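You operate a simulated robot arm through the tools that you are given. There is no shell and no other tool.

You run a simulated two-armed robot. Do the job below in one go: nothing can be reset, and whatever is moved stays where it is left.

TASK
Check the purple frame for pinholes on the light box.
Fine: with pinholes it goes in the hold pocket, else back to its spot on the mat; light off at the end.

It is judged by the outcome, as a careful person would: the job done as asked, and still so three seconds after it is handed in. It fails if anything else is knocked over, pushed out of place, dropped, spilled or broken.

THE ROBOT
Two 6-joint arms with fingered hands on one trunk that stands fixed in place. Base frame: the origin is at the foot of the trunk, x ahead of it, y to its left, z up. Units: m, rad, N and s.
The left shoulder is at [0.02, 0.157, 0.829], the right one opposite. With the tool pointing down near the work surface each hand reaches from about 0.28 to 0.82 m from the base axis, measured 20 degrees to its own side. Payload 4.1 kg a hand.
The tool frame of a hand sits at the grasp point between the pads (the TCP): z along the fingers, y along the line on which they close. The tips reach 0.033 m beyond it. The gripper opens to 0.112 m; its body begins 0.039 m behind the TCP. The gripper is a hand of 4 fingers: y runs from the thumb to the fingers, the wrist lies at [-0.016, -0.118, -0.2] in the tool frame.
Orientation is that of the tool frame in the base frame, as a unit quaternion [w, x, y, z]. With the fingers straight down and the wrist toward the robot, the tool's x, y and z point along [0, 1, 0], [1, 0, 0] and [0, 0, -1] of the base frame.

THE INTERFACE
- The arms move only by the tool drive_tool. It takes "left_series", "right_series" or both (then of equal length, played together; a hand with none holds still); each is a list of rows, each an object (a shift or turn left out is 0) with "dp": the shift along the base's x, y, z in m, a list of three; "rot": the turn, a rotation vector about the base's x, y, z in rad, a list of three. In form: [{"dp": [tx, ty, tz], "rot": [wx, wy, wz]}, ...]. A call has 1 to 20 rows; each row is the pose to reach, as a shift and turn from the pose commanded when the call began. Each row takes 0.2 s and may step no farther than 0.05 m and 0.15 rad from the row before; otherwise, the whole call is refused. A pose out of reach is approached as far as the arm can. The call stops where the force on the tool passes 40 N (or 10 N more than at its start, if that is more) or the arm is blocked; 0.2 s more then pass. In this call time passes only in rows, and 0.2 s behind the last. It gives the time, the measured TCP pose, the force on the tool (base axes), the opening and the grip force at its end, in the units of the frame above (readings bear some noise), with the torque about the TCP (base axes, N m) and any sound that the robot's microphone picked up.
- Cameras (640 x 400 px; columns grow to the right, rows downward): "scene" is now at [0.0476, -0.046, 1.4841]; the picture's right is [-0.47, -0.88, 0.00], its down [-0.40, 0.22, -0.89] and it looks along [0.78, -0.42, -0.46] (base axes); focal length 351 px, centre (320, 200). "left" rides on the left gripper at [-0.066, -0.089, -0.13] in its tool frame; the picture's right is [-0.79, -0.29, 0.54], its down [0.55, -0.71, 0.44] and it looks along [0.26, 0.64, 0.72] (tool axes); focal length 247 px, centre (320, 200). "right" rides on the right gripper at [0.066, -0.089, -0.13] in its tool frame; the picture's right is [-0.79, 0.29, -0.54], its down [-0.55, -0.71, 0.44] and it looks along [-0.26, 0.64, 0.72] (tool axes); focal length 247 px, centre (320, 200). There is no depth. A picture from a camera that has moved, and an enlarged one, comes with that camera's place and axes in the base frame and with its lens. The place of the scene camera against the robot may be out by one fixed shift of up to 0.018 m in any direction.
- get_image(camera): a new picture of that camera. It takes no simulated time.
- curl_fingers(index, middle, ring, thumb_bend, thumb_turn, hand): sets how far each is bent, from 0 (flat) to 1 (curled in); at 0.3 the hand is open as for a grip, at 0.7 the pads meet at the TCP. One left out holds its place. A second passes; each finger stops where it meets its share of the squeeze, and holds until it gets a number again. It is the only way to open and close the hand. It gives what a move gives, with no picture; readings hold the bend of each and the force on the fingers (four entries, about 0 where the hand has none), thumb and palm. thumb_turn goes from beside the hand (0) to across from the fingers (1), as for a grip.
- aim_head(pan, tilt): turns the head with the scene camera to pan (to the left, within 1.501 rad either way) and tilt (down, from -0.506 to 1.204), counted from straight ahead of the robot. It gives what a move gives.
- inspect(camera, box): a new picture of the part [left, top, right, bottom] of that camera's present view, enlarged. It takes no simulated time.
- close_job(): hands the job in; it is judged then, once.

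Nothing tells you positions but the pictures and the camera data. Unless the task says otherwise, let go and move clear before handing in.

The tools are called after "Emit:" as name(argument=value, ...) on one line, values as JSON. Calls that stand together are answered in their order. drive_tool: Moves the arms, as the interface text tells. Its arguments: {"type":"object","properties":{"left_series":{"type":"array"},"right_series":{"type":"array"}},"required":[]} The other tools are called the same way: curl_fingers (index, middle, ring, thumb_bend, thumb_turn, hand) moves the fingers one by one; aim_head (pan, tilt) turns the head that bears the scene camera; get_image (camera) takes a picture; inspect (camera, box) takes an enlarged picture of a part of a camera's view; close_job () hands the job in.

At the start:

```text
t: 0.0
left_tool_pos: [0.3875, -0.0649, 1.2205]
left_tool_rot: [0.0, 0.86, 0.51, 0.0]
left_wrist_force: [-0.9, -0.1, -0.5]
left_moment: [0.01, 0.03, -0.03]
left_width: 0.1119
left_grasp_force: 0.1
left_shape: jaw
left_bend: [0.3, 0.3, 0.3, 0.3, 0.98]
left_finger forces: [0.0, 0.1, 0.1, 0.0, 0.1, 0.1]
right_tool_pos: [0.3997, -0.4546, 1.2077]
right_tool_rot: [0.001, 0.86, 0.51, 0.0]
right_wrist_force: [0.6, 0.5, -0.1]
right_moment: [0.0, 0.05, 0.01]
right_width: 0.1117
right_grasp_force: 0.0
right_shape: jaw
right_bend: [0.3, 0.3, 0.3, 0.3, 0.98]
right_finger forces: [0.0, 0.0, 0.0, 0.0, 0.0, 0.0]
head pan, tilt (commanded): [-0.492, 0.478]
```

scene: 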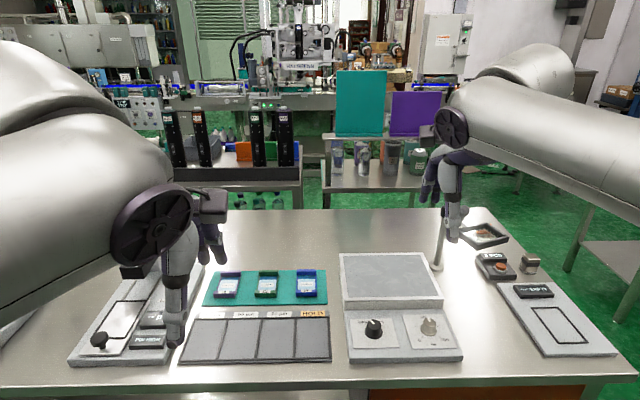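
right: 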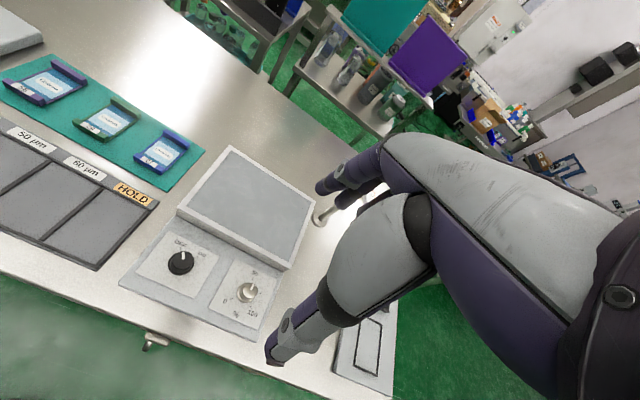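
left: 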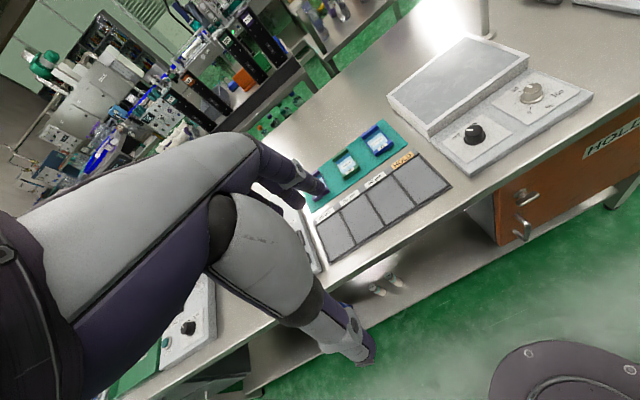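

I see a bench with a teal mat holding three framed items (purple-ish, green, blue), a row of pockets with a HOLD label, and a light box with two knobs. I'll look closer before moving anything.

Emit:
inspect(camera="scene", box=[170, 240, 350, 370])

Emit:
inspect(camera="scene", box=[320, 230, 500, 370])

Emit:
inspect(camera="right", box=[0, 40, 220, 280])

Emit:
inspect(camera="right", box=[110, 130, 330, 350])

```text
3.08 times, centred on (260, 305) of scene
camera zoom: at [0.0476, -0.046, 1.4841], right [-0.47, -0.88, 0.0], down [-0.4, 0.22, -0.89], along [0.78, -0.42, -0.46], focal length 1080 px, centre (505, -123)
```

zoom: 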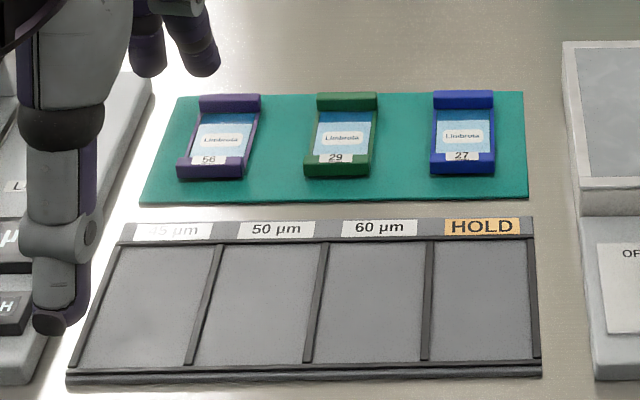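

```text
2.86 times, centred on (410, 300) of scene
camera zoom: at [0.0476, -0.046, 1.4841], right [-0.47, -0.88, 0.0], down [-0.4, 0.22, -0.89], along [0.78, -0.42, -0.46], focal length 1003 px, centre (63, -86)
```

zoom: 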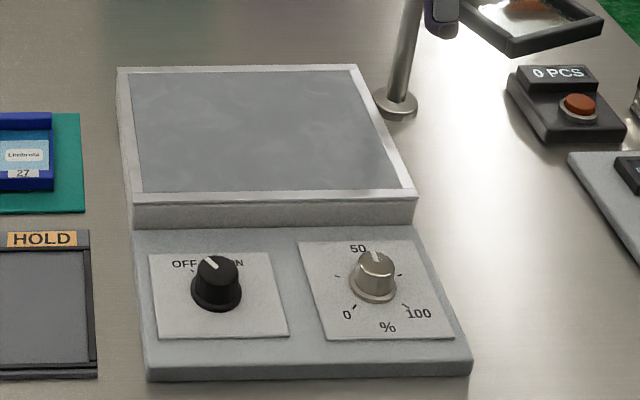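

```text
1.67 times, centred on (110, 160) of right
camera zoom: at [0.3528, -0.3535, 1.3388], right [-0.13, -0.83, 0.54], down [-0.89, -0.14, -0.44], along [0.44, -0.53, -0.72], focal length 412 px, centre (670, 267)
```

zoom: 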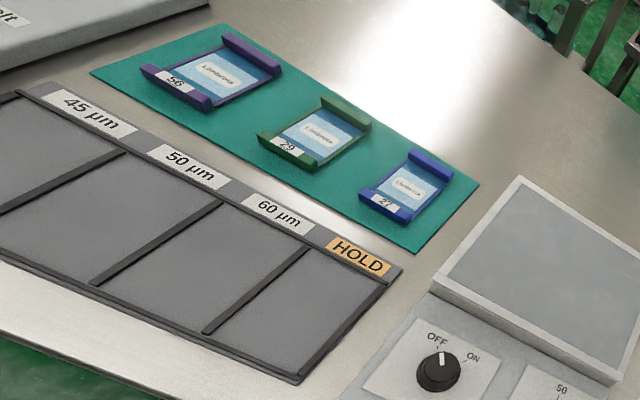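

```text
1.82 times, centred on (220, 240) of right
camera zoom: at [0.3528, -0.3535, 1.3388], right [-0.13, -0.83, 0.54], down [-0.89, -0.14, -0.44], along [0.44, -0.53, -0.72], focal length 449 px, centre (502, 127)
```

zoom: 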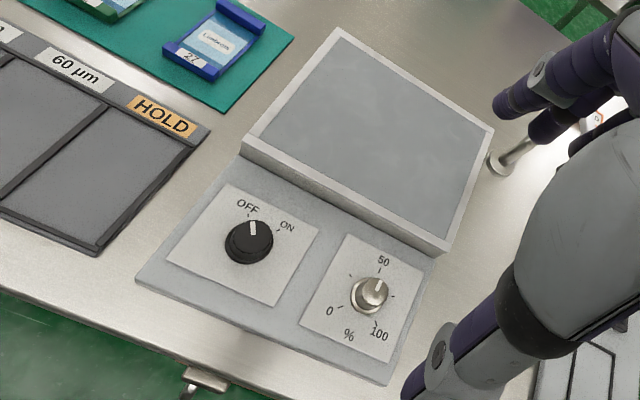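

The purple frame (label 56) sits at about (0.77, -0.165), the HOLD pocket is near (0.5, -0.28), and the light box screen is near (0.565, -0.52) with an OFF/ON knob. The bench is turned about -0.48 rad to the robot. I'll look around with the head first, to see the pole and other obstacles.

Emit:
aim_head(pan=-0.75, tilt=0.65)

Emit:
get_image(camera="scene")

```text
t: 0.8
left_tool_pos: [0.3875, -0.0654, 1.2198]
left_tool_rot: [0.001, 0.86, 0.51, 0.0]
left_wrist_force: [0.6, 0.9, -0.7]
left_moment: [-0.01, -0.03, 0.0]
left_width: 0.1114
left_grasp_force: 0.0
left_shape: jaw
left_bend: [0.3, 0.3, 0.3, 0.3, 0.98]
left_finger forces: [0.0, 0.1, 0.1, 0.0, 0.1, 0.0]
right_tool_pos: [0.3992, -0.4544, 1.208]
right_tool_rot: [0.0, 0.86, 0.51, 0.0]
right_wrist_force: [0.4, 0.6, -0.8]
right_moment: [0.04, -0.02, 0.03]
right_width: 0.1119
right_grasp_force: 0.0
right_shape: jaw
right_bend: [0.3, 0.3, 0.3, 0.3, 0.98]
right_finger forces: [0.1, 0.0, 0.0, 0.0, 0.1, 0.0]
head pan, tilt (commanded): [-0.75, 0.649]
```

```text
taken
camera scene: at [0.0306, -0.062, 1.4688], right [-0.68, -0.73, 0.0], down [-0.44, 0.41, -0.8], along [0.58, -0.54, -0.6], focal length 351 px, centre (320, 200)
```

scene: 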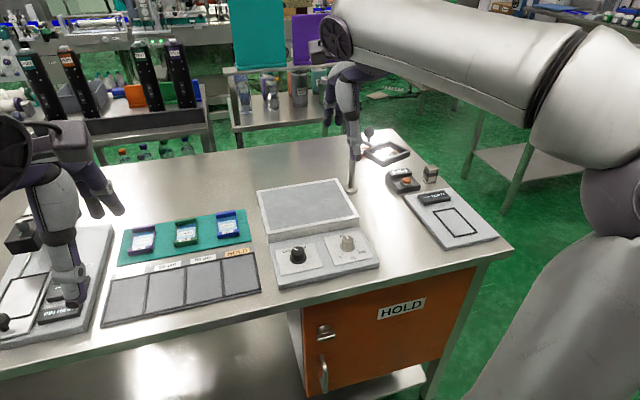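

I'll zoom in on the pole and the square-framed thing beside it, to know what to stay clear of.

Emit:
inspect(camera="scene", box=[310, 110, 450, 200])

Emit:
inspect(camera="scene", box=[90, 170, 390, 340])

Emit:
aim_head(pan=-0.35, tilt=0.65)

Emit:
get_image(camera="scene")

```text
4.44 times, centred on (380, 155) of scene
camera zoom: at [0.0306, -0.062, 1.4688], right [-0.68, -0.73, 0.0], down [-0.44, 0.41, -0.8], along [0.58, -0.54, -0.6], focal length 1560 px, centre (53, 400)
```

zoom: 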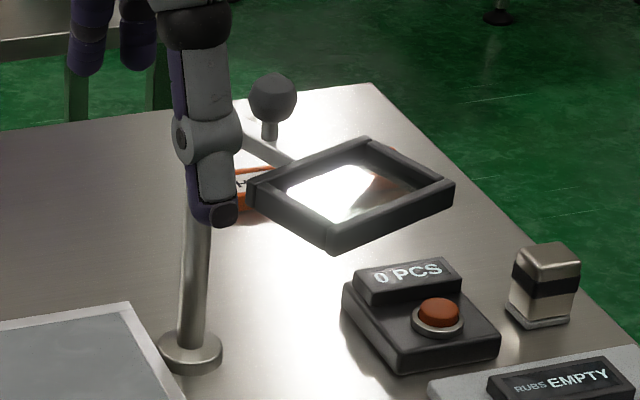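

```text
2.13 times, centred on (240, 255) of scene
camera zoom: at [0.0306, -0.062, 1.4688], right [-0.68, -0.73, 0.0], down [-0.44, 0.41, -0.8], along [0.58, -0.54, -0.6], focal length 749 px, centre (491, 83)
```

zoom: 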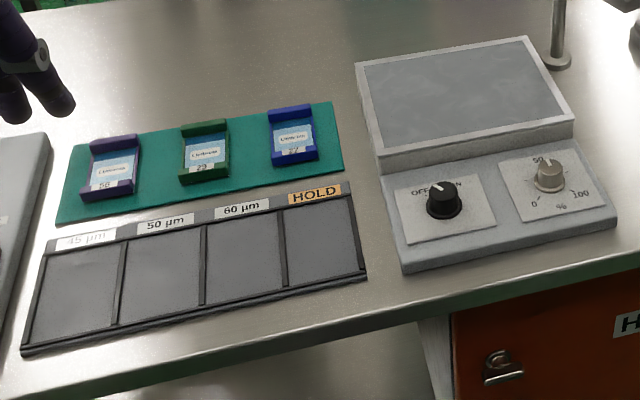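

```text
t: 1.6
left_tool_pos: [0.3875, -0.0646, 1.2201]
left_tool_rot: [0.0, 0.86, 0.51, 0.0]
left_wrist_force: [-0.2, 0.1, -0.3]
left_moment: [0.03, -0.01, 0.01]
left_width: 0.1118
left_grasp_force: 0.1
left_shape: jaw
left_bend: [0.3, 0.3, 0.3, 0.3, 0.98]
left_finger forces: [0.0, 0.0, 0.0, 0.0, 0.0, 0.0]
right_tool_pos: [0.3996, -0.4548, 1.2083]
right_tool_rot: [0.001, 0.861, 0.509, 0.001]
right_wrist_force: [0.3, -0.2, -0.1]
right_moment: [-0.03, 0.01, -0.01]
right_width: 0.1116
right_grasp_force: 0.1
right_shape: jaw
right_bend: [0.3, 0.3, 0.3, 0.3, 0.98]
right_finger forces: [0.0, 0.0, 0.0, 0.0, 0.0, 0.1]
head pan, tilt (commanded): [-0.351, 0.649]
```

```text
taken
camera scene: at [0.0486, -0.0327, 1.4687], right [-0.34, -0.94, 0.0], down [-0.57, 0.21, -0.8], along [0.75, -0.27, -0.6], focal length 351 px, centre (320, 200)
```

scene: 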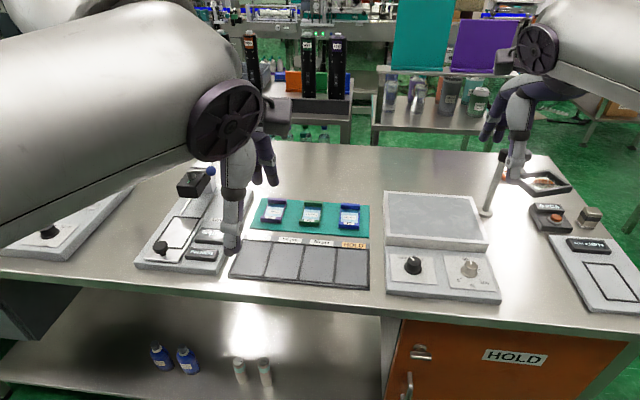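

The square frame on the pole is a magnifier whose pole foot is at about (0.58, -0.70), so the right arm needs to stay clear of it. Now I'll take close-up views of the knob, the frames and the pockets.

Emit:
inspect(camera="right", box=[140, 225, 220, 290])

Emit:
inspect(camera="scene", box=[380, 235, 500, 305])

Emit:
inspect(camera="scene", box=[245, 190, 375, 245])

Emit:
inspect(camera="right", box=[0, 50, 110, 130])

```text
6.15 times, centred on (180, 258) of right
camera zoom: at [0.3529, -0.3535, 1.3388], right [-0.13, -0.83, 0.54], down [-0.89, -0.14, -0.44], along [0.44, -0.53, -0.72], focal length 1520 px, centre (1182, -154)
```

zoom: 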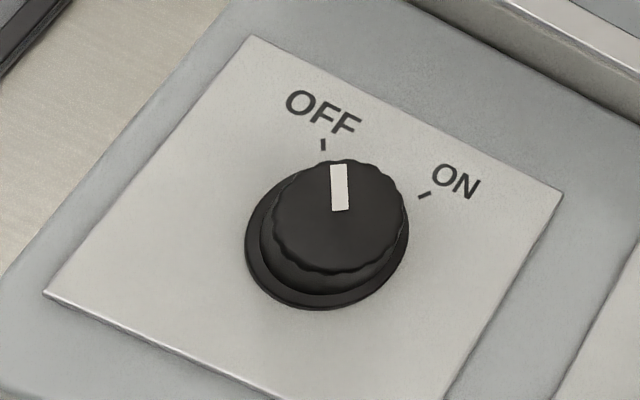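

```text
5.33 times, centred on (440, 270) of scene
camera zoom: at [0.0486, -0.0327, 1.4687], right [-0.34, -0.94, 0.0], down [-0.57, 0.21, -0.8], along [0.75, -0.27, -0.6], focal length 1872 px, centre (-320, -173)
```

zoom: 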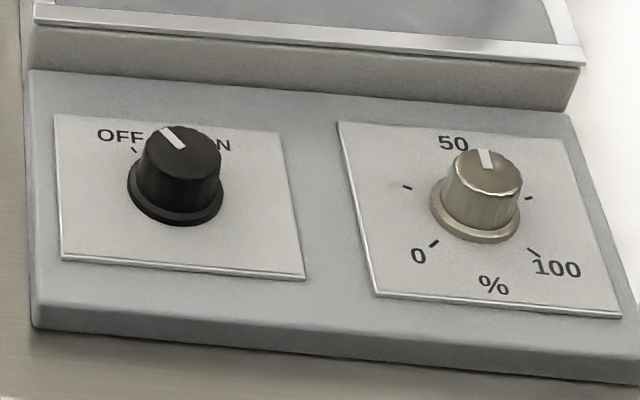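

```text
4.92 times, centred on (310, 218) of scene
camera zoom: at [0.0486, -0.0327, 1.4687], right [-0.34, -0.94, 0.0], down [-0.57, 0.21, -0.8], along [0.75, -0.27, -0.6], focal length 1728 px, centre (369, 114)
```

zoom: 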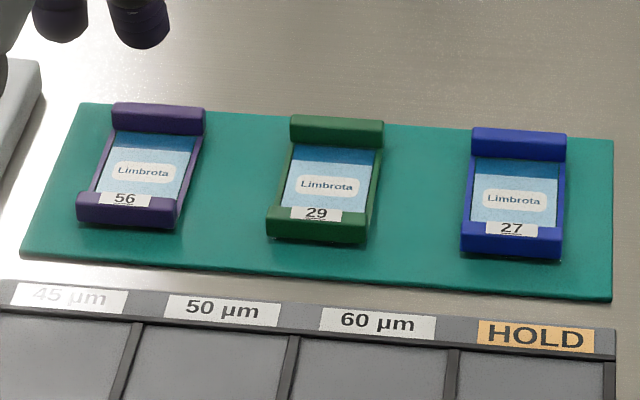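

```text
5.00 times, centred on (55, 90) of right
camera zoom: at [0.3529, -0.3535, 1.3388], right [-0.13, -0.83, 0.54], down [-0.89, -0.14, -0.44], along [0.44, -0.53, -0.72], focal length 1235 px, centre (1645, 750)
```

zoom: 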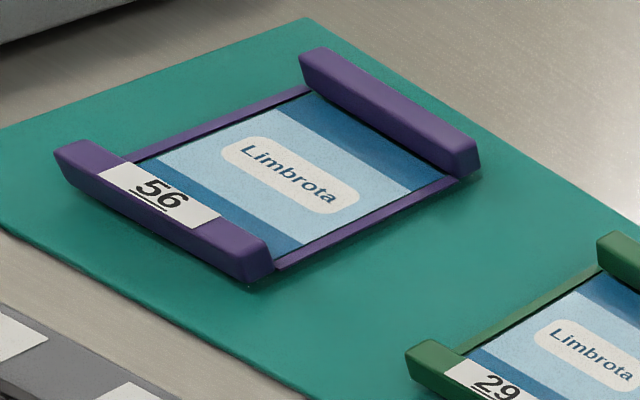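

The frame has two raised end bars (front and rear) with thin side rails. OFF and ON on the black knob are roughly 60° apart, clockwise. I'll bring the right hand over the knob at a safe height and measure with its own camera.

Emit:
drive_tool(right_series=[{"dp": [0.02, 0.02, -0.03]}, {"dp": [0.04, 0.04, -0.06]}, {"dp": [0.055, 0.062, -0.08]}])

Emit:
get_image(camera="right")

Emit:
aim_head(pan=-0.6, tilt=0.65)

Emit:
get_image(camera="scene")

```text
t: 2.4
left_tool_pos: [0.3865, -0.0655, 1.2208]
left_tool_rot: [0.001, 0.86, 0.51, 0.001]
left_wrist_force: [-0.6, -0.3, -0.7]
left_moment: [-0.02, 0.0, 0.03]
left_width: 0.1116
left_grasp_force: 0.1
left_shape: jaw
left_bend: [0.3, 0.3, 0.3, 0.3, 0.98]
left_finger forces: [0.1, 0.0, 0.0, 0.0, 0.0, 0.1]
right_tool_pos: [0.4523, -0.3913, 1.1266]
right_tool_rot: [0.0, 0.861, 0.509, 0.0]
right_wrist_force: [0.7, -0.3, 1.0]
right_moment: [0.0, -0.01, 0.02]
right_width: 0.1117
right_grasp_force: 0.0
right_shape: jaw
right_bend: [0.3, 0.3, 0.3, 0.3, 0.98]
right_finger forces: [0.0, 0.0, 0.0, 0.0, 0.0, 0.0]
head pan, tilt (commanded): [-0.351, 0.649]
```

```text
taken
camera right: at [0.4055, -0.2897, 1.2582], right [-0.13, -0.83, 0.54], down [-0.89, -0.14, -0.44], along [0.44, -0.53, -0.72], focal length 247 px, centre (320, 200)
```

right: 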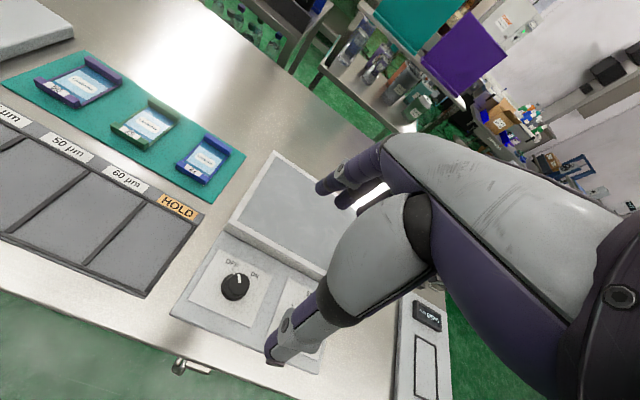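

```text
t: 3.2
left_tool_pos: [0.3871, -0.0644, 1.2204]
left_tool_rot: [0.0, 0.86, 0.51, 0.0]
left_wrist_force: [0.7, 0.5, -1.0]
left_moment: [-0.01, 0.0, -0.02]
left_width: 0.1118
left_grasp_force: 0.0
left_shape: jaw
left_bend: [0.3, 0.3, 0.3, 0.3, 0.98]
left_finger forces: [0.1, 0.0, 0.0, 0.1, 0.0, 0.0]
right_tool_pos: [0.4521, -0.3906, 1.1277]
right_tool_rot: [0.0, 0.861, 0.509, 0.0]
right_wrist_force: [-0.1, 0.2, 0.1]
right_moment: [-0.02, -0.03, 0.0]
right_width: 0.1116
right_grasp_force: 0.1
right_shape: jaw
right_bend: [0.3, 0.3, 0.3, 0.3, 0.98]
right_finger forces: [0.0, 0.0, 0.1, 0.0, 0.0, 0.0]
head pan, tilt (commanded): [-0.6, 0.649]
```

```text
taken
camera scene: at [0.0388, -0.0518, 1.4687], right [-0.56, -0.83, 0.0], down [-0.5, 0.34, -0.8], along [0.66, -0.45, -0.6], focal length 351 px, centre (320, 200)
```

scene: 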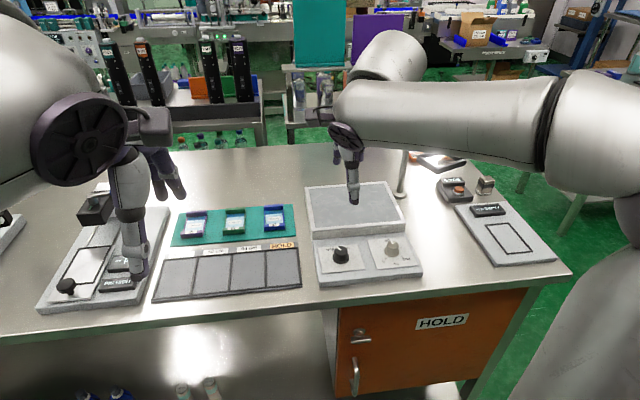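

The right hand is now above the knob area. I'll zoom the hand camera on the knob, the purple frame and the pocket so I can triangulate against the earlier view.

Emit:
inspect(camera="right", box=[195, 245, 275, 310])

Emit:
inspect(camera="right", box=[20, 40, 130, 120])

Emit:
inspect(camera="right", box=[80, 170, 220, 310])

Emit:
inspect(camera="right", box=[200, 140, 460, 370])

```text
6.15 times, centred on (235, 278) of right
camera zoom: at [0.4054, -0.29, 1.2585], right [-0.13, -0.83, 0.54], down [-0.89, -0.14, -0.44], along [0.44, -0.53, -0.72], focal length 1520 px, centre (843, -277)
```

zoom: 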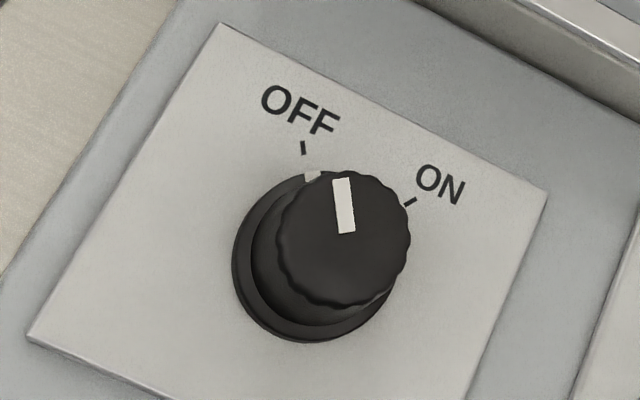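

```text
5.00 times, centred on (75, 80) of right
camera zoom: at [0.4054, -0.29, 1.2585], right [-0.13, -0.83, 0.54], down [-0.89, -0.14, -0.44], along [0.44, -0.53, -0.72], focal length 1235 px, centre (1545, 800)
```

zoom: 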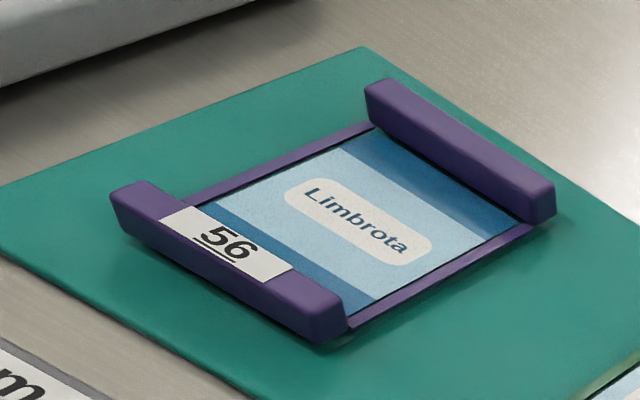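

```text
2.86 times, centred on (150, 240) of right
camera zoom: at [0.4054, -0.29, 1.2585], right [-0.13, -0.83, 0.54], down [-0.89, -0.14, -0.44], along [0.44, -0.53, -0.72], focal length 706 px, centre (806, 86)
```

zoom: 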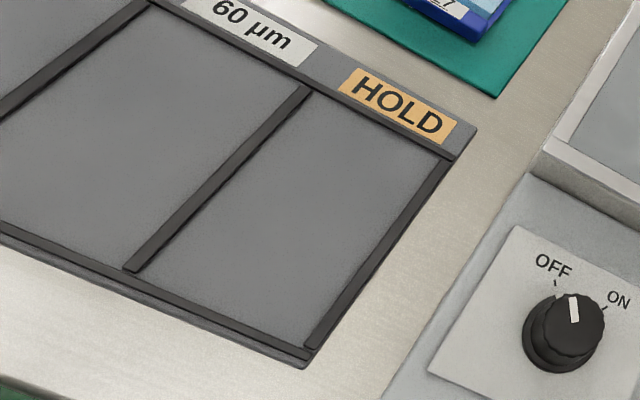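

```text
1.74 times, centred on (330, 255) of right
camera zoom: at [0.4054, -0.29, 1.2585], right [-0.13, -0.83, 0.54], down [-0.89, -0.14, -0.44], along [0.44, -0.53, -0.72], focal length 430 px, centre (303, 104)
```

zoom: 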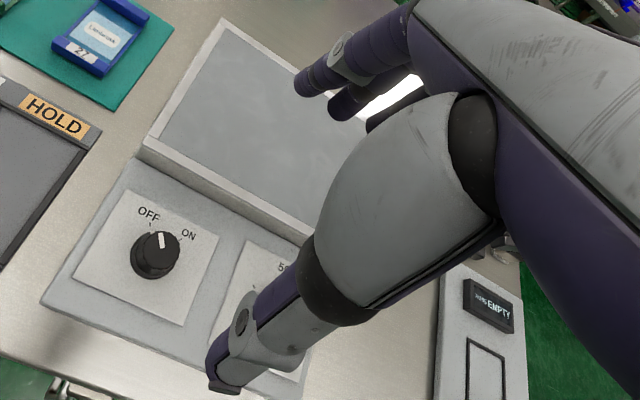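

From two hand-camera views the knob axis is at (0.467, -0.3945), with its top at z≈0.904 and the plate at z≈0.8825. OFF points to about +8° yaw and ON to about -62°, so it needs a 70° clockwise turn. I'll pre-turn the hand, come lower and part-close the fingers while still in the air.

Emit:
drive_tool(right_series=[{"dp": [0.003, -0.001, -0.02], "rot": [0, 0, 0.13]}, {"dp": [0.006, -0.002, -0.04], "rot": [0, 0, 0.26]}, {"dp": [0.009, -0.003, -0.06], "rot": [0, 0, 0.39]}, {"dp": [0.012, -0.004, -0.08], "rot": [0, 0, 0.5]}, {"dp": [0.015, -0.004, -0.1], "rot": [0, 0, 0.61]}])

Emit:
curl_fingers(hand="right", index=0.5, middle=0.5, ring=0.5, thumb_bend=0.5, thumb_turn=1.0)

Emit:
get_image(camera="right")

Emit:
get_image(camera="scene")

Emit:
inspect(camera="scene", box=[290, 150, 450, 290])

```text
t: 4.4
left_tool_pos: [0.3873, -0.0645, 1.2208]
left_tool_rot: [0.001, 0.86, 0.511, 0.0]
left_wrist_force: [-0.7, 0.5, 0.6]
left_moment: [0.02, -0.01, -0.03]
left_width: 0.1116
left_grasp_force: 0.1
left_shape: jaw
left_bend: [0.3, 0.3, 0.3, 0.3, 0.98]
left_finger forces: [0.0, 0.0, 0.1, 0.0, 0.1, 0.1]
right_tool_pos: [0.4667, -0.3941, 1.0268]
right_tool_rot: [0.0, 0.667, 0.745, 0.002]
right_wrist_force: [0.1, 0.0, -0.1]
right_moment: [-0.05, -0.04, 0.02]
right_width: 0.1118
right_grasp_force: 0.0
right_shape: jaw
right_bend: [0.3, 0.3, 0.3, 0.3, 0.98]
right_finger forces: [0.1, 0.0, 0.0, 0.0, 0.0, 0.1]
head pan, tilt (commanded): [-0.6, 0.649]
```

```text
t: 5.4
left_tool_pos: [0.3876, -0.0653, 1.2203]
left_tool_rot: [0.0, 0.86, 0.51, 0.001]
left_wrist_force: [0.5, 0.6, -0.2]
left_moment: [0.0, 0.02, 0.0]
left_width: 0.1118
left_grasp_force: 0.0
left_shape: jaw
left_bend: [0.3, 0.3, 0.3, 0.3, 0.98]
left_finger forces: [0.0, 0.0, 0.0, 0.0, 0.0, 0.1]
right_tool_pos: [0.4682, -0.3947, 1.0274]
right_tool_rot: [0.0, 0.667, 0.745, -0.001]
right_wrist_force: [-0.6, -0.9, 0.2]
right_moment: [0.0, -0.01, 0.01]
right_width: 0.058
right_grasp_force: 0.1
right_shape: fingers
right_bend: [0.5, 0.5, 0.5, 0.5, 1.0]
right_finger forces: [0.1, 0.1, 0.0, 0.1, 0.0, 0.0]
head pan, tilt (commanded): [-0.6, 0.649]
```

```text
taken
camera right: at [0.3721, -0.3388, 1.1579], right [0.37, -0.76, 0.54], down [-0.65, -0.63, -0.44], along [0.67, -0.19, -0.72], focal length 247 px, centre (320, 200)
```

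right: 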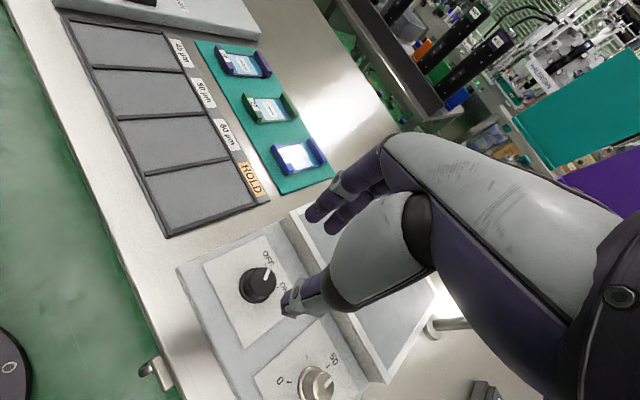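

```text
taken
camera scene: at [0.0387, -0.0518, 1.4687], right [-0.56, -0.83, 0.0], down [-0.5, 0.34, -0.8], along [0.66, -0.45, -0.6], focal length 351 px, centre (320, 200)
```

scene: 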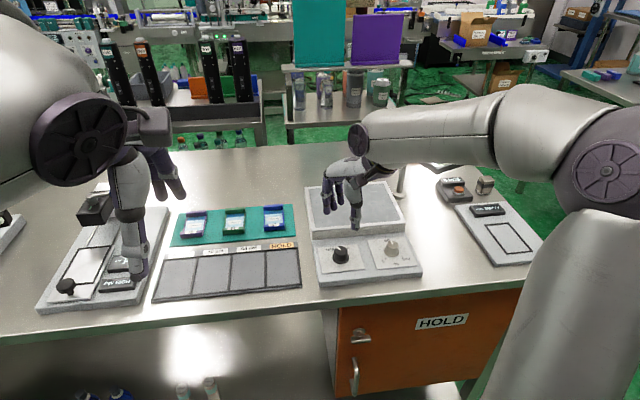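

```text
2.86 times, centred on (370, 220) of scene
camera zoom: at [0.0387, -0.0518, 1.4687], right [-0.56, -0.83, 0.0], down [-0.5, 0.34, -0.8], along [0.66, -0.45, -0.6], focal length 1003 px, centre (177, 143)
```

zoom: 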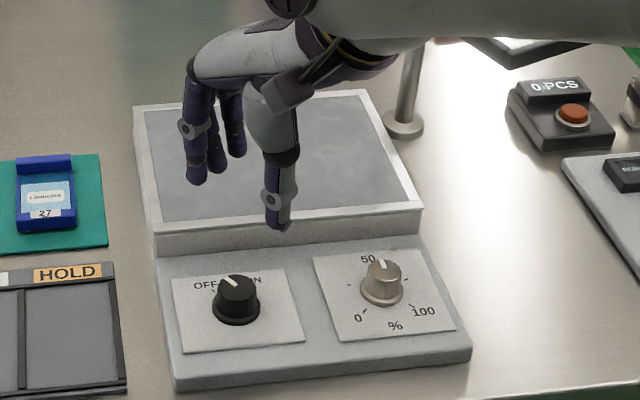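

The hand is over the knob with the fingers part-closed to 58 mm. I'll check the alignment closely in the hand camera and see where the fingertips are.

Emit:
inspect(camera="right", box=[210, 170, 350, 320])

Emit:
inspect(camera="right", box=[230, 255, 290, 310])

```text
2.67 times, centred on (280, 245) of right
camera zoom: at [0.3721, -0.3388, 1.1579], right [0.37, -0.76, 0.54], down [-0.65, -0.63, -0.44], along [0.67, -0.19, -0.72], focal length 659 px, centre (427, 80)
```

zoom: 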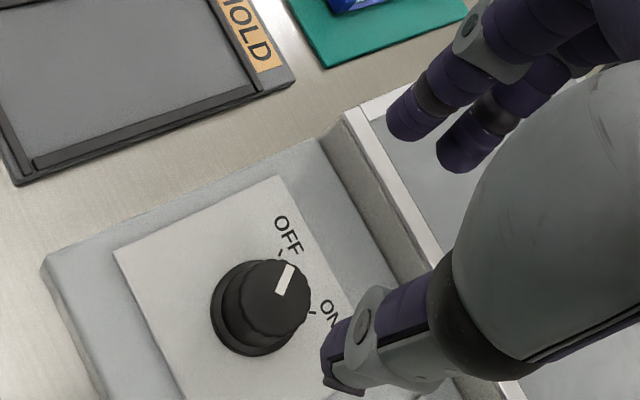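

```text
7.27 times, centred on (260, 282) of right
camera zoom: at [0.3721, -0.3388, 1.1579], right [0.37, -0.76, 0.54], down [-0.65, -0.63, -0.44], along [0.67, -0.19, -0.72], focal length 1796 px, centre (756, -400)
```

zoom: 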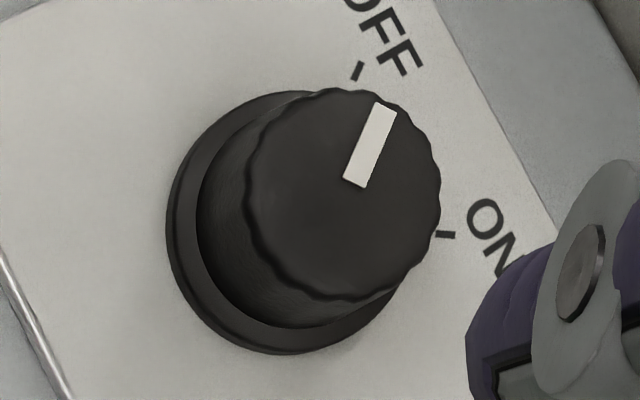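

Alignment on the knob axis is within about 1 mm. The thumb closes between index and middle, so I'll shift 3 mm to put the knob between those two fingers and descend around it.

Emit:
drive_tool(right_series=[{"dp": [-0.001, 0.003, -0.04]}, {"dp": [-0.001, 0.003, -0.075]}, {"dp": [-0.001, 0.003, -0.09]}, {"dp": [-0.001, 0.003, -0.102]}])

Emit:
inspect(camera="scene", box=[310, 190, 430, 290])

Emit:
inspect(camera="right", box=[240, 170, 400, 300])

```text
t: 6.4
left_tool_pos: [0.3863, -0.0654, 1.2192]
left_tool_rot: [0.001, 0.86, 0.509, 0.0]
left_wrist_force: [0.2, 0.3, 0.1]
left_moment: [-0.03, -0.04, 0.02]
left_width: 0.1117
left_grasp_force: 0.0
left_shape: jaw
left_bend: [0.3, 0.3, 0.3, 0.3, 0.98]
left_finger forces: [0.0, 0.1, 0.1, 0.0, 0.1, 0.0]
right_tool_pos: [0.4676, -0.3934, 0.9263]
right_tool_rot: [0.0, 0.667, 0.745, 0.001]
right_wrist_force: [0.0, 0.4, -1.8]
right_moment: [0.02, 0.02, 0.0]
right_width: 0.0579
right_grasp_force: 0.0
right_shape: fingers
right_bend: [0.5, 0.5, 0.5, 0.5, 1.0]
right_finger forces: [0.0, 0.1, 0.0, 0.0, 0.0, 0.0]
head pan, tilt (commanded): [-0.6, 0.649]
```

```text
4.00 times, centred on (370, 240) of scene
camera zoom: at [0.0386, -0.0518, 1.4688], right [-0.56, -0.83, 0.0], down [-0.5, 0.34, -0.8], along [0.66, -0.45, -0.6], focal length 1404 px, centre (120, 40)
```

zoom: 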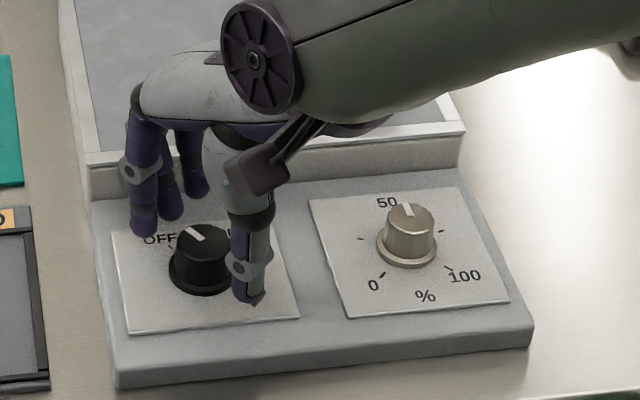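

```text
3.08 times, centred on (320, 235) of right
camera zoom: at [0.3716, -0.3375, 1.0576], right [0.37, -0.76, 0.54], down [-0.65, -0.63, -0.44], along [0.67, -0.19, -0.72], focal length 760 px, centre (320, 92)
```

zoom: 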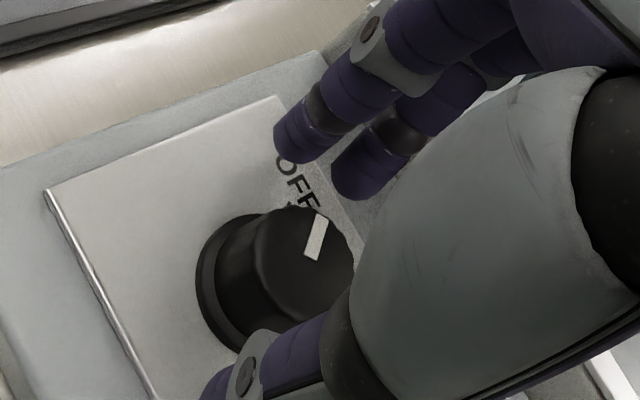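

The thumb and fingers straddle the knob with no contact yet. I'll close index, middle and thumb gently onto it and keep the ring finger out of the way.

Emit:
curl_fingers(hand="right", index=0.62, middle=0.62, thumb_bend=0.62)

Emit:
inspect(camera="scene", box=[310, 190, 430, 290])

Emit:
inspect(camera="right", box=[240, 170, 400, 300])

```text
t: 7.4
left_tool_pos: [0.3872, -0.0646, 1.2209]
left_tool_rot: [0.0, 0.86, 0.51, 0.0]
left_wrist_force: [0.5, 0.1, -0.9]
left_moment: [-0.01, -0.01, 0.01]
left_width: 0.1118
left_grasp_force: 0.0
left_shape: jaw
left_bend: [0.3, 0.3, 0.3, 0.3, 0.98]
left_finger forces: [0.0, 0.0, 0.0, 0.0, 0.0, 0.1]
right_tool_pos: [0.4666, -0.3933, 0.927]
right_tool_rot: [0.0, 0.667, 0.745, 0.0]
right_wrist_force: [-0.2, -0.2, -0.6]
right_moment: [0.03, 0.02, -0.01]
right_width: 0.0288
right_grasp_force: 1.8
right_shape: fingers
right_bend: [0.61, 0.61, 0.5, 0.6, 1.0]
right_finger forces: [0.4, 0.7, 0.1, 0.0, 2.4, 0.1]
head pan, tilt (commanded): [-0.6, 0.649]
```

```text
4.00 times, centred on (370, 240) of scene
camera zoom: at [0.0387, -0.0519, 1.4687], right [-0.56, -0.83, 0.0], down [-0.5, 0.34, -0.8], along [0.66, -0.45, -0.6], focal length 1404 px, centre (120, 40)
```

zoom: 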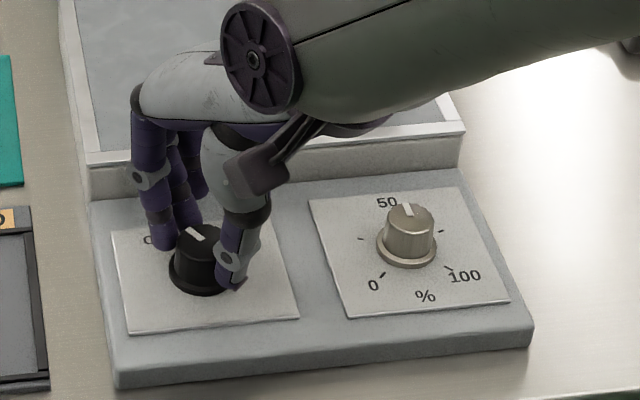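

```text
3.08 times, centred on (320, 235) of right
camera zoom: at [0.3716, -0.3374, 1.0577], right [0.37, -0.76, 0.54], down [-0.65, -0.63, -0.44], along [0.67, -0.19, -0.72], focal length 760 px, centre (320, 92)
```

zoom: 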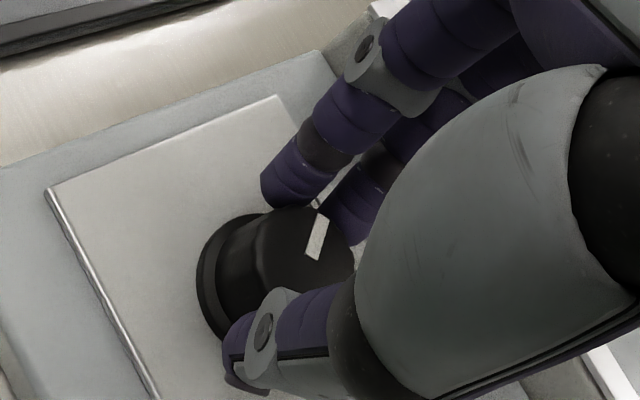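

All three digits touch the knob lightly. I'll firm up the grip a bit.

Emit:
curl_fingers(hand="right", index=0.7, middle=0.7, thumb_bend=0.68)

Emit:
inspect(camera="right", box=[240, 170, 400, 300])

```text
t: 8.4
left_tool_pos: [0.3871, -0.0656, 1.2202]
left_tool_rot: [0.001, 0.86, 0.51, 0.0]
left_wrist_force: [-0.3, 0.3, -0.2]
left_moment: [0.05, -0.01, 0.0]
left_width: 0.1116
left_grasp_force: 0.0
left_shape: jaw
left_bend: [0.3, 0.3, 0.3, 0.3, 0.98]
left_finger forces: [0.0, 0.1, 0.0, 0.1, 0.1, 0.0]
right_tool_pos: [0.467, -0.3924, 0.9275]
right_tool_rot: [0.0, 0.668, 0.745, 0.0]
right_wrist_force: [6.9, 0.1, -2.2]
right_moment: [0.01, -0.2, 0.02]
right_width: 0.0265
right_grasp_force: 10.9
right_shape: fingers
right_bend: [0.63, 0.64, 0.5, 0.61, 1.0]
right_finger forces: [6.4, 7.4, 0.0, 0.0, 7.3, 0.0]
head pan, tilt (commanded): [-0.6, 0.649]
```

```text
3.08 times, centred on (320, 235) of right
camera zoom: at [0.372, -0.3374, 1.0578], right [0.37, -0.76, 0.54], down [-0.65, -0.63, -0.44], along [0.67, -0.19, -0.72], focal length 760 px, centre (320, 92)
```

zoom: 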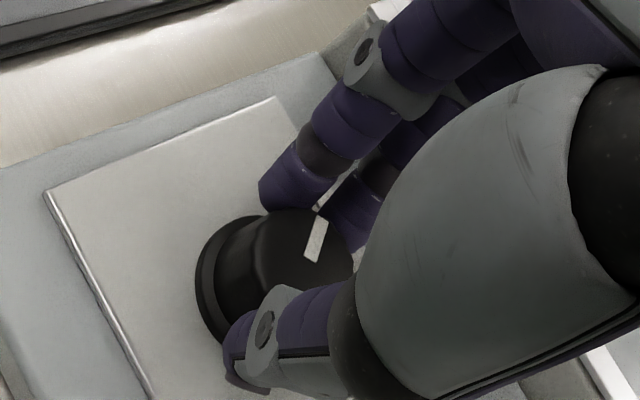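

The grip on the knob is firm at about 11 N. I'll turn clockwise in small steps, pausing halfway to see whether the pointer follows.

Emit:
drive_tool(right_series=[{"rot": [0, 0, -0.1]}, {"dp": [0.0003, 0, 0], "rot": [0, 0, -0.2]}, {"dp": [0.0005, -0.0001, 0], "rot": [0, 0, -0.3]}, {"dp": [0.0008, -0.0002, 0], "rot": [0, 0, -0.4]}, {"dp": [0.001, -0.0003, 0], "rot": [0, 0, -0.5]}])

Emit:
inspect(camera="right", box=[240, 170, 400, 300])

Emit:
inspect(camera="scene", box=[310, 190, 430, 290])

```text
t: 9.6
left_tool_pos: [0.3869, -0.0661, 1.2198]
left_tool_rot: [0.0, 0.861, 0.509, -0.001]
left_wrist_force: [-0.3, -0.3, 0.2]
left_moment: [-0.02, -0.03, 0.02]
left_width: 0.1115
left_grasp_force: 0.1
left_shape: jaw
left_bend: [0.3, 0.3, 0.3, 0.3, 0.98]
left_finger forces: [0.1, 0.1, 0.1, 0.1, 0.1, 0.0]
right_tool_pos: [0.466, -0.4001, 0.9254]
right_tool_rot: [0.003, 0.834, 0.552, -0.003]
right_wrist_force: [-5.7, -37.4, -3.3]
right_moment: [-0.9, 0.11, 0.05]
right_width: 0.0243
right_grasp_force: 17.3
right_shape: fingers
right_bend: [0.62, 0.68, 0.5, 0.64, 1.0]
right_finger forces: [5.4, 16.0, 0.1, 0.0, 13.3, 0.1]
right hand out of reach, approached as far as the arm can: row 1, 2, 3
head pan, tilt (commanded): [-0.6, 0.649]
```

```text
3.08 times, centred on (320, 235) of right
camera zoom: at [0.4115, -0.3032, 1.0558], right [-0.05, -0.84, 0.54], down [-0.87, -0.23, -0.43], along [0.49, -0.49, -0.72], focal length 760 px, centre (320, 92)
```

zoom: 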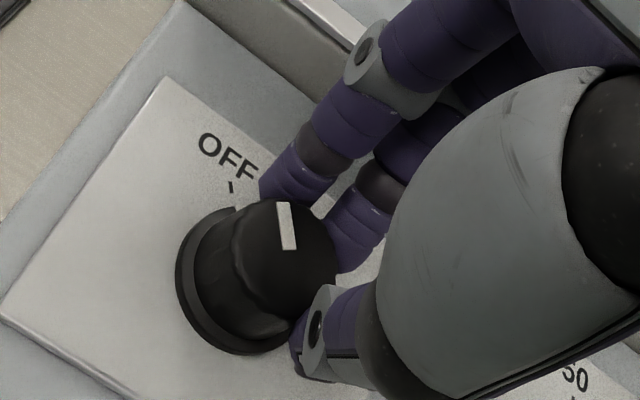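

```text
4.00 times, centred on (370, 240) of scene
camera zoom: at [0.0384, -0.0534, 1.4687], right [-0.57, -0.82, 0.0], down [-0.5, 0.34, -0.8], along [0.66, -0.45, -0.6], focal length 1404 px, centre (120, 40)
```

zoom: 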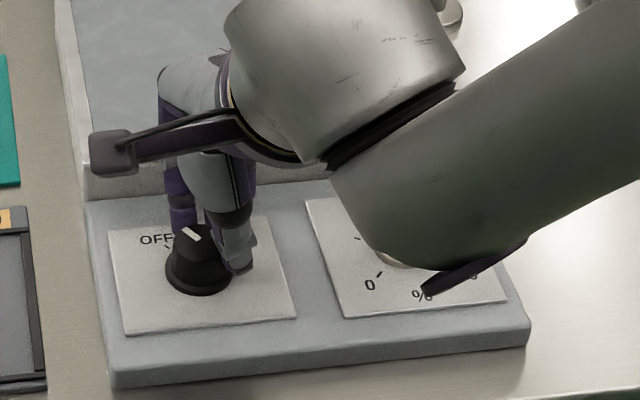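

The hand turned but the knob's pointer did not, and the lateral force is high, so the arm hit a reach limit and the grip slipped. I'll look at the whole scene before relieving it.

Emit:
get_image(camera="scene")

Emit:
get_image(camera="right")

```text
taken
camera scene: at [0.0384, -0.0534, 1.4687], right [-0.57, -0.82, 0.0], down [-0.5, 0.34, -0.8], along [0.66, -0.45, -0.6], focal length 351 px, centre (320, 200)
```

scene: 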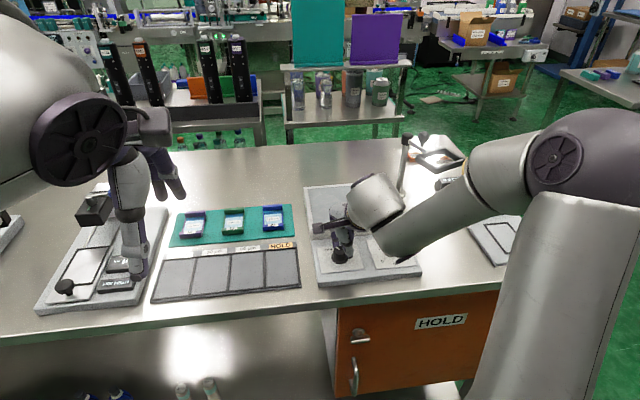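

```text
taken
camera right: at [0.4115, -0.3032, 1.0558], right [-0.05, -0.84, 0.54], down [-0.87, -0.23, -0.43], along [0.49, -0.49, -0.72], focal length 247 px, centre (320, 200)
```

right: 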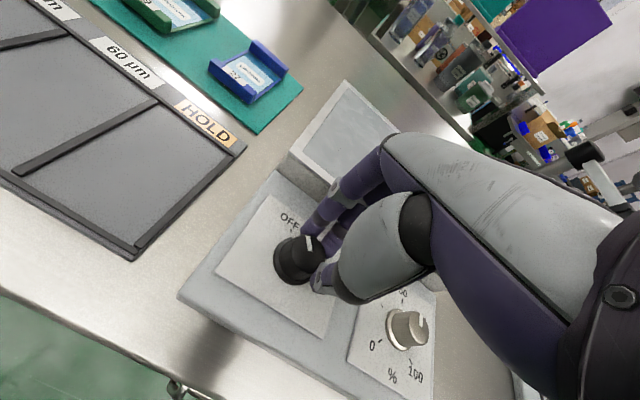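

The arm has changed its elbow/wrist posture but nothing has been displaced. I'll release the knob to relieve the side load, then re-check.

Emit:
curl_fingers(hand="right", index=0.48, middle=0.48, thumb_bend=0.48)

Emit:
inspect(camera="right", box=[240, 170, 400, 300])

Emit:
inspect(camera="scene", box=[290, 130, 470, 300])

```text
t: 10.6
left_tool_pos: [0.3866, -0.0652, 1.2195]
left_tool_rot: [0.001, 0.861, 0.509, 0.0]
left_wrist_force: [0.4, 0.2, 0.3]
left_moment: [0.0, -0.02, 0.02]
left_width: 0.1117
left_grasp_force: 0.1
left_shape: jaw
left_bend: [0.3, 0.3, 0.3, 0.3, 0.98]
left_finger forces: [0.0, 0.1, 0.0, 0.1, 0.0, 0.1]
right_tool_pos: [0.469, -0.3946, 0.9253]
right_tool_rot: [0.0, 0.831, 0.556, 0.0]
right_wrist_force: [-0.1, 0.2, -0.9]
right_moment: [0.01, 0.02, 0.0]
right_width: 0.0629
right_grasp_force: 0.0
right_shape: fingers
right_bend: [0.48, 0.48, 0.5, 0.48, 1.0]
right_finger forces: [0.1, 0.1, 0.1, 0.2, 0.0, 0.0]
head pan, tilt (commanded): [-0.6, 0.649]
```

```text
3.08 times, centred on (320, 235) of right
camera zoom: at [0.412, -0.2987, 1.0566], right [-0.04, -0.84, 0.54], down [-0.87, -0.24, -0.44], along [0.5, -0.48, -0.72], focal length 760 px, centre (320, 92)
```

zoom: 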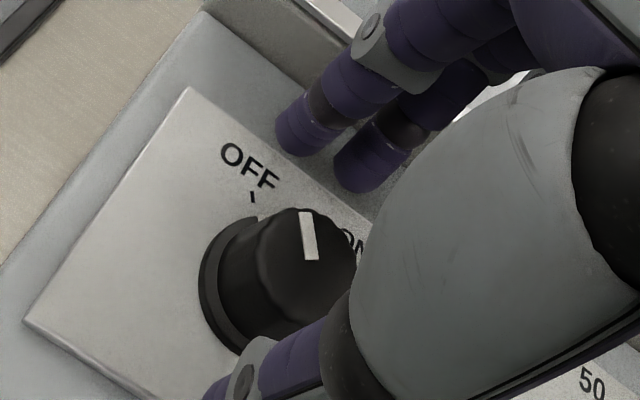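

```text
2.35 times, centred on (380, 215) of scene
camera zoom: at [0.0387, -0.0518, 1.4687], right [-0.56, -0.83, 0.0], down [-0.5, 0.34, -0.8], along [0.66, -0.45, -0.6], focal length 826 px, centre (179, 165)
```

zoom: 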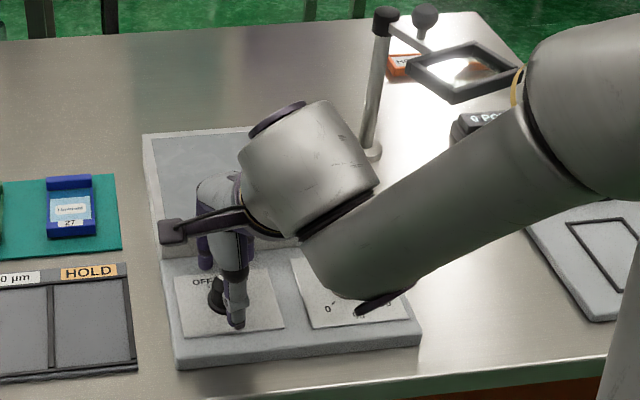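

The knob and box are where they were, and the pointer is still at OFF. I'll lift clear and test in the air which yaw range this arm posture covers without flipping, before gripping again.

Emit:
drive_tool(right_series=[{"dp": [0, 0, 0.03]}, {"dp": [0, 0, 0.06]}, {"dp": [0, 0, 0.09]}])

Emit:
drive_tool(right_series=[{"rot": [0, 0, -0.1]}, {"rot": [0, 0, -0.2]}, {"rot": [0, 0, -0.3]}, {"rot": [0, 0, -0.4]}, {"rot": [0, 0, -0.5]}, {"rot": [0, 0, -0.6]}, {"rot": [0, 0, -0.7]}, {"rot": [0, 0, -0.8]}])

Emit:
get_image(camera="scene")

```text
t: 11.4
left_tool_pos: [0.3875, -0.0653, 1.2203]
left_tool_rot: [-0.001, 0.86, 0.51, 0.0]
left_wrist_force: [-0.1, -0.2, -0.6]
left_moment: [-0.01, 0.04, 0.03]
left_width: 0.1115
left_grasp_force: 0.0
left_shape: jaw
left_bend: [0.3, 0.3, 0.3, 0.3, 0.98]
left_finger forces: [0.0, 0.1, 0.0, 0.1, 0.0, 0.1]
right_tool_pos: [0.4704, -0.395, 1.0141]
right_tool_rot: [0.001, 0.831, 0.557, 0.0]
right_wrist_force: [-0.7, 0.5, 1.3]
right_moment: [0.01, 0.01, 0.0]
right_width: 0.0627
right_grasp_force: 0.1
right_shape: fingers
right_bend: [0.48, 0.48, 0.5, 0.48, 1.0]
right_finger forces: [0.0, 0.0, 0.0, 0.0, 0.1, 0.0]
head pan, tilt (commanded): [-0.6, 0.649]
```

```text
t: 13.2
left_tool_pos: [0.3868, -0.0642, 1.2195]
left_tool_rot: [0.0, 0.86, 0.51, -0.001]
left_wrist_force: [0.2, 0.0, -0.2]
left_moment: [0.0, 0.0, -0.02]
left_width: 0.1114
left_grasp_force: 0.0
left_shape: jaw
left_bend: [0.3, 0.3, 0.3, 0.3, 0.98]
left_finger forces: [0.0, 0.0, 0.0, 0.0, 0.0, 0.0]
right_tool_pos: [0.4687, -0.3944, 1.0158]
right_tool_rot: [0.0, 0.982, 0.187, 0.0]
right_wrist_force: [0.1, -0.1, 0.4]
right_moment: [0.02, -0.03, -0.01]
right_width: 0.0625
right_grasp_force: 0.1
right_shape: fingers
right_bend: [0.48, 0.48, 0.5, 0.48, 1.0]
right_finger forces: [0.0, 0.0, 0.0, 0.0, 0.1, 0.0]
head pan, tilt (commanded): [-0.6, 0.649]
```

```text
taken
camera scene: at [0.0386, -0.0519, 1.4688], right [-0.56, -0.83, 0.0], down [-0.5, 0.34, -0.8], along [0.66, -0.45, -0.6], focal length 351 px, centre (320, 200)
```

scene: 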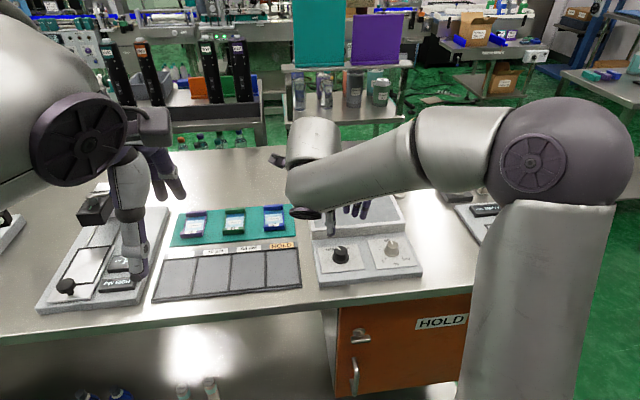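

The range from -23° to -68° yaw is clean. Next I'll sweep back up to about +10° at this height to find the other limit.

Emit:
drive_tool(right_series=[{"rot": [0, 0, 0.12]}, {"rot": [0, 0, 0.24]}, {"rot": [0, 0, 0.36]}, {"rot": [0, 0, 0.48]}, {"rot": [0, 0, 0.6]}, {"rot": [0, 0, 0.72]}, {"rot": [0, 0, 0.84]}, {"rot": [0, 0, 0.96]}, {"rot": [0, 0, 1.08]}])

Emit:
get_image(camera="scene")

```text
t: 15.2
left_tool_pos: [0.3869, -0.0647, 1.22]
left_tool_rot: [0.0, 0.86, 0.51, 0.0]
left_wrist_force: [-0.3, 0.1, -0.2]
left_moment: [0.0, 0.01, -0.01]
left_width: 0.1114
left_grasp_force: 0.1
left_shape: jaw
left_bend: [0.3, 0.3, 0.3, 0.3, 0.98]
left_finger forces: [0.1, 0.0, 0.0, 0.1, 0.0, 0.0]
right_tool_pos: [0.4692, -0.3927, 1.016]
right_tool_rot: [-0.001, 0.745, 0.667, 0.001]
right_wrist_force: [-0.9, 0.0, -0.1]
right_moment: [0.0, -0.03, 0.02]
right_width: 0.0624
right_grasp_force: 0.0
right_shape: fingers
right_bend: [0.48, 0.48, 0.5, 0.48, 1.0]
right_finger forces: [0.0, 0.1, 0.1, 0.1, 0.0, 0.0]
head pan, tilt (commanded): [-0.6, 0.649]
```

```text
taken
camera scene: at [0.0387, -0.0518, 1.4688], right [-0.56, -0.83, 0.0], down [-0.5, 0.34, -0.8], along [0.66, -0.45, -0.6], focal length 351 px, centre (320, 200)
```

scene: 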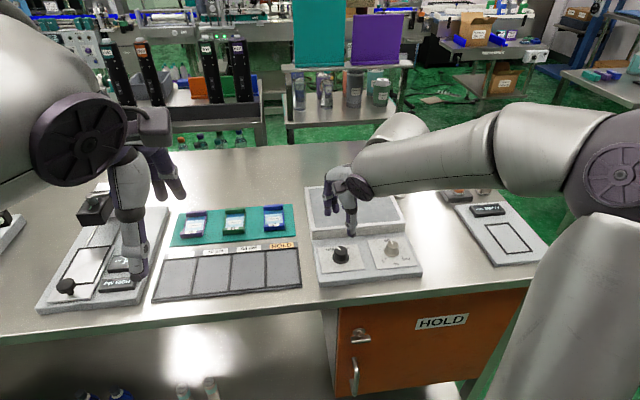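

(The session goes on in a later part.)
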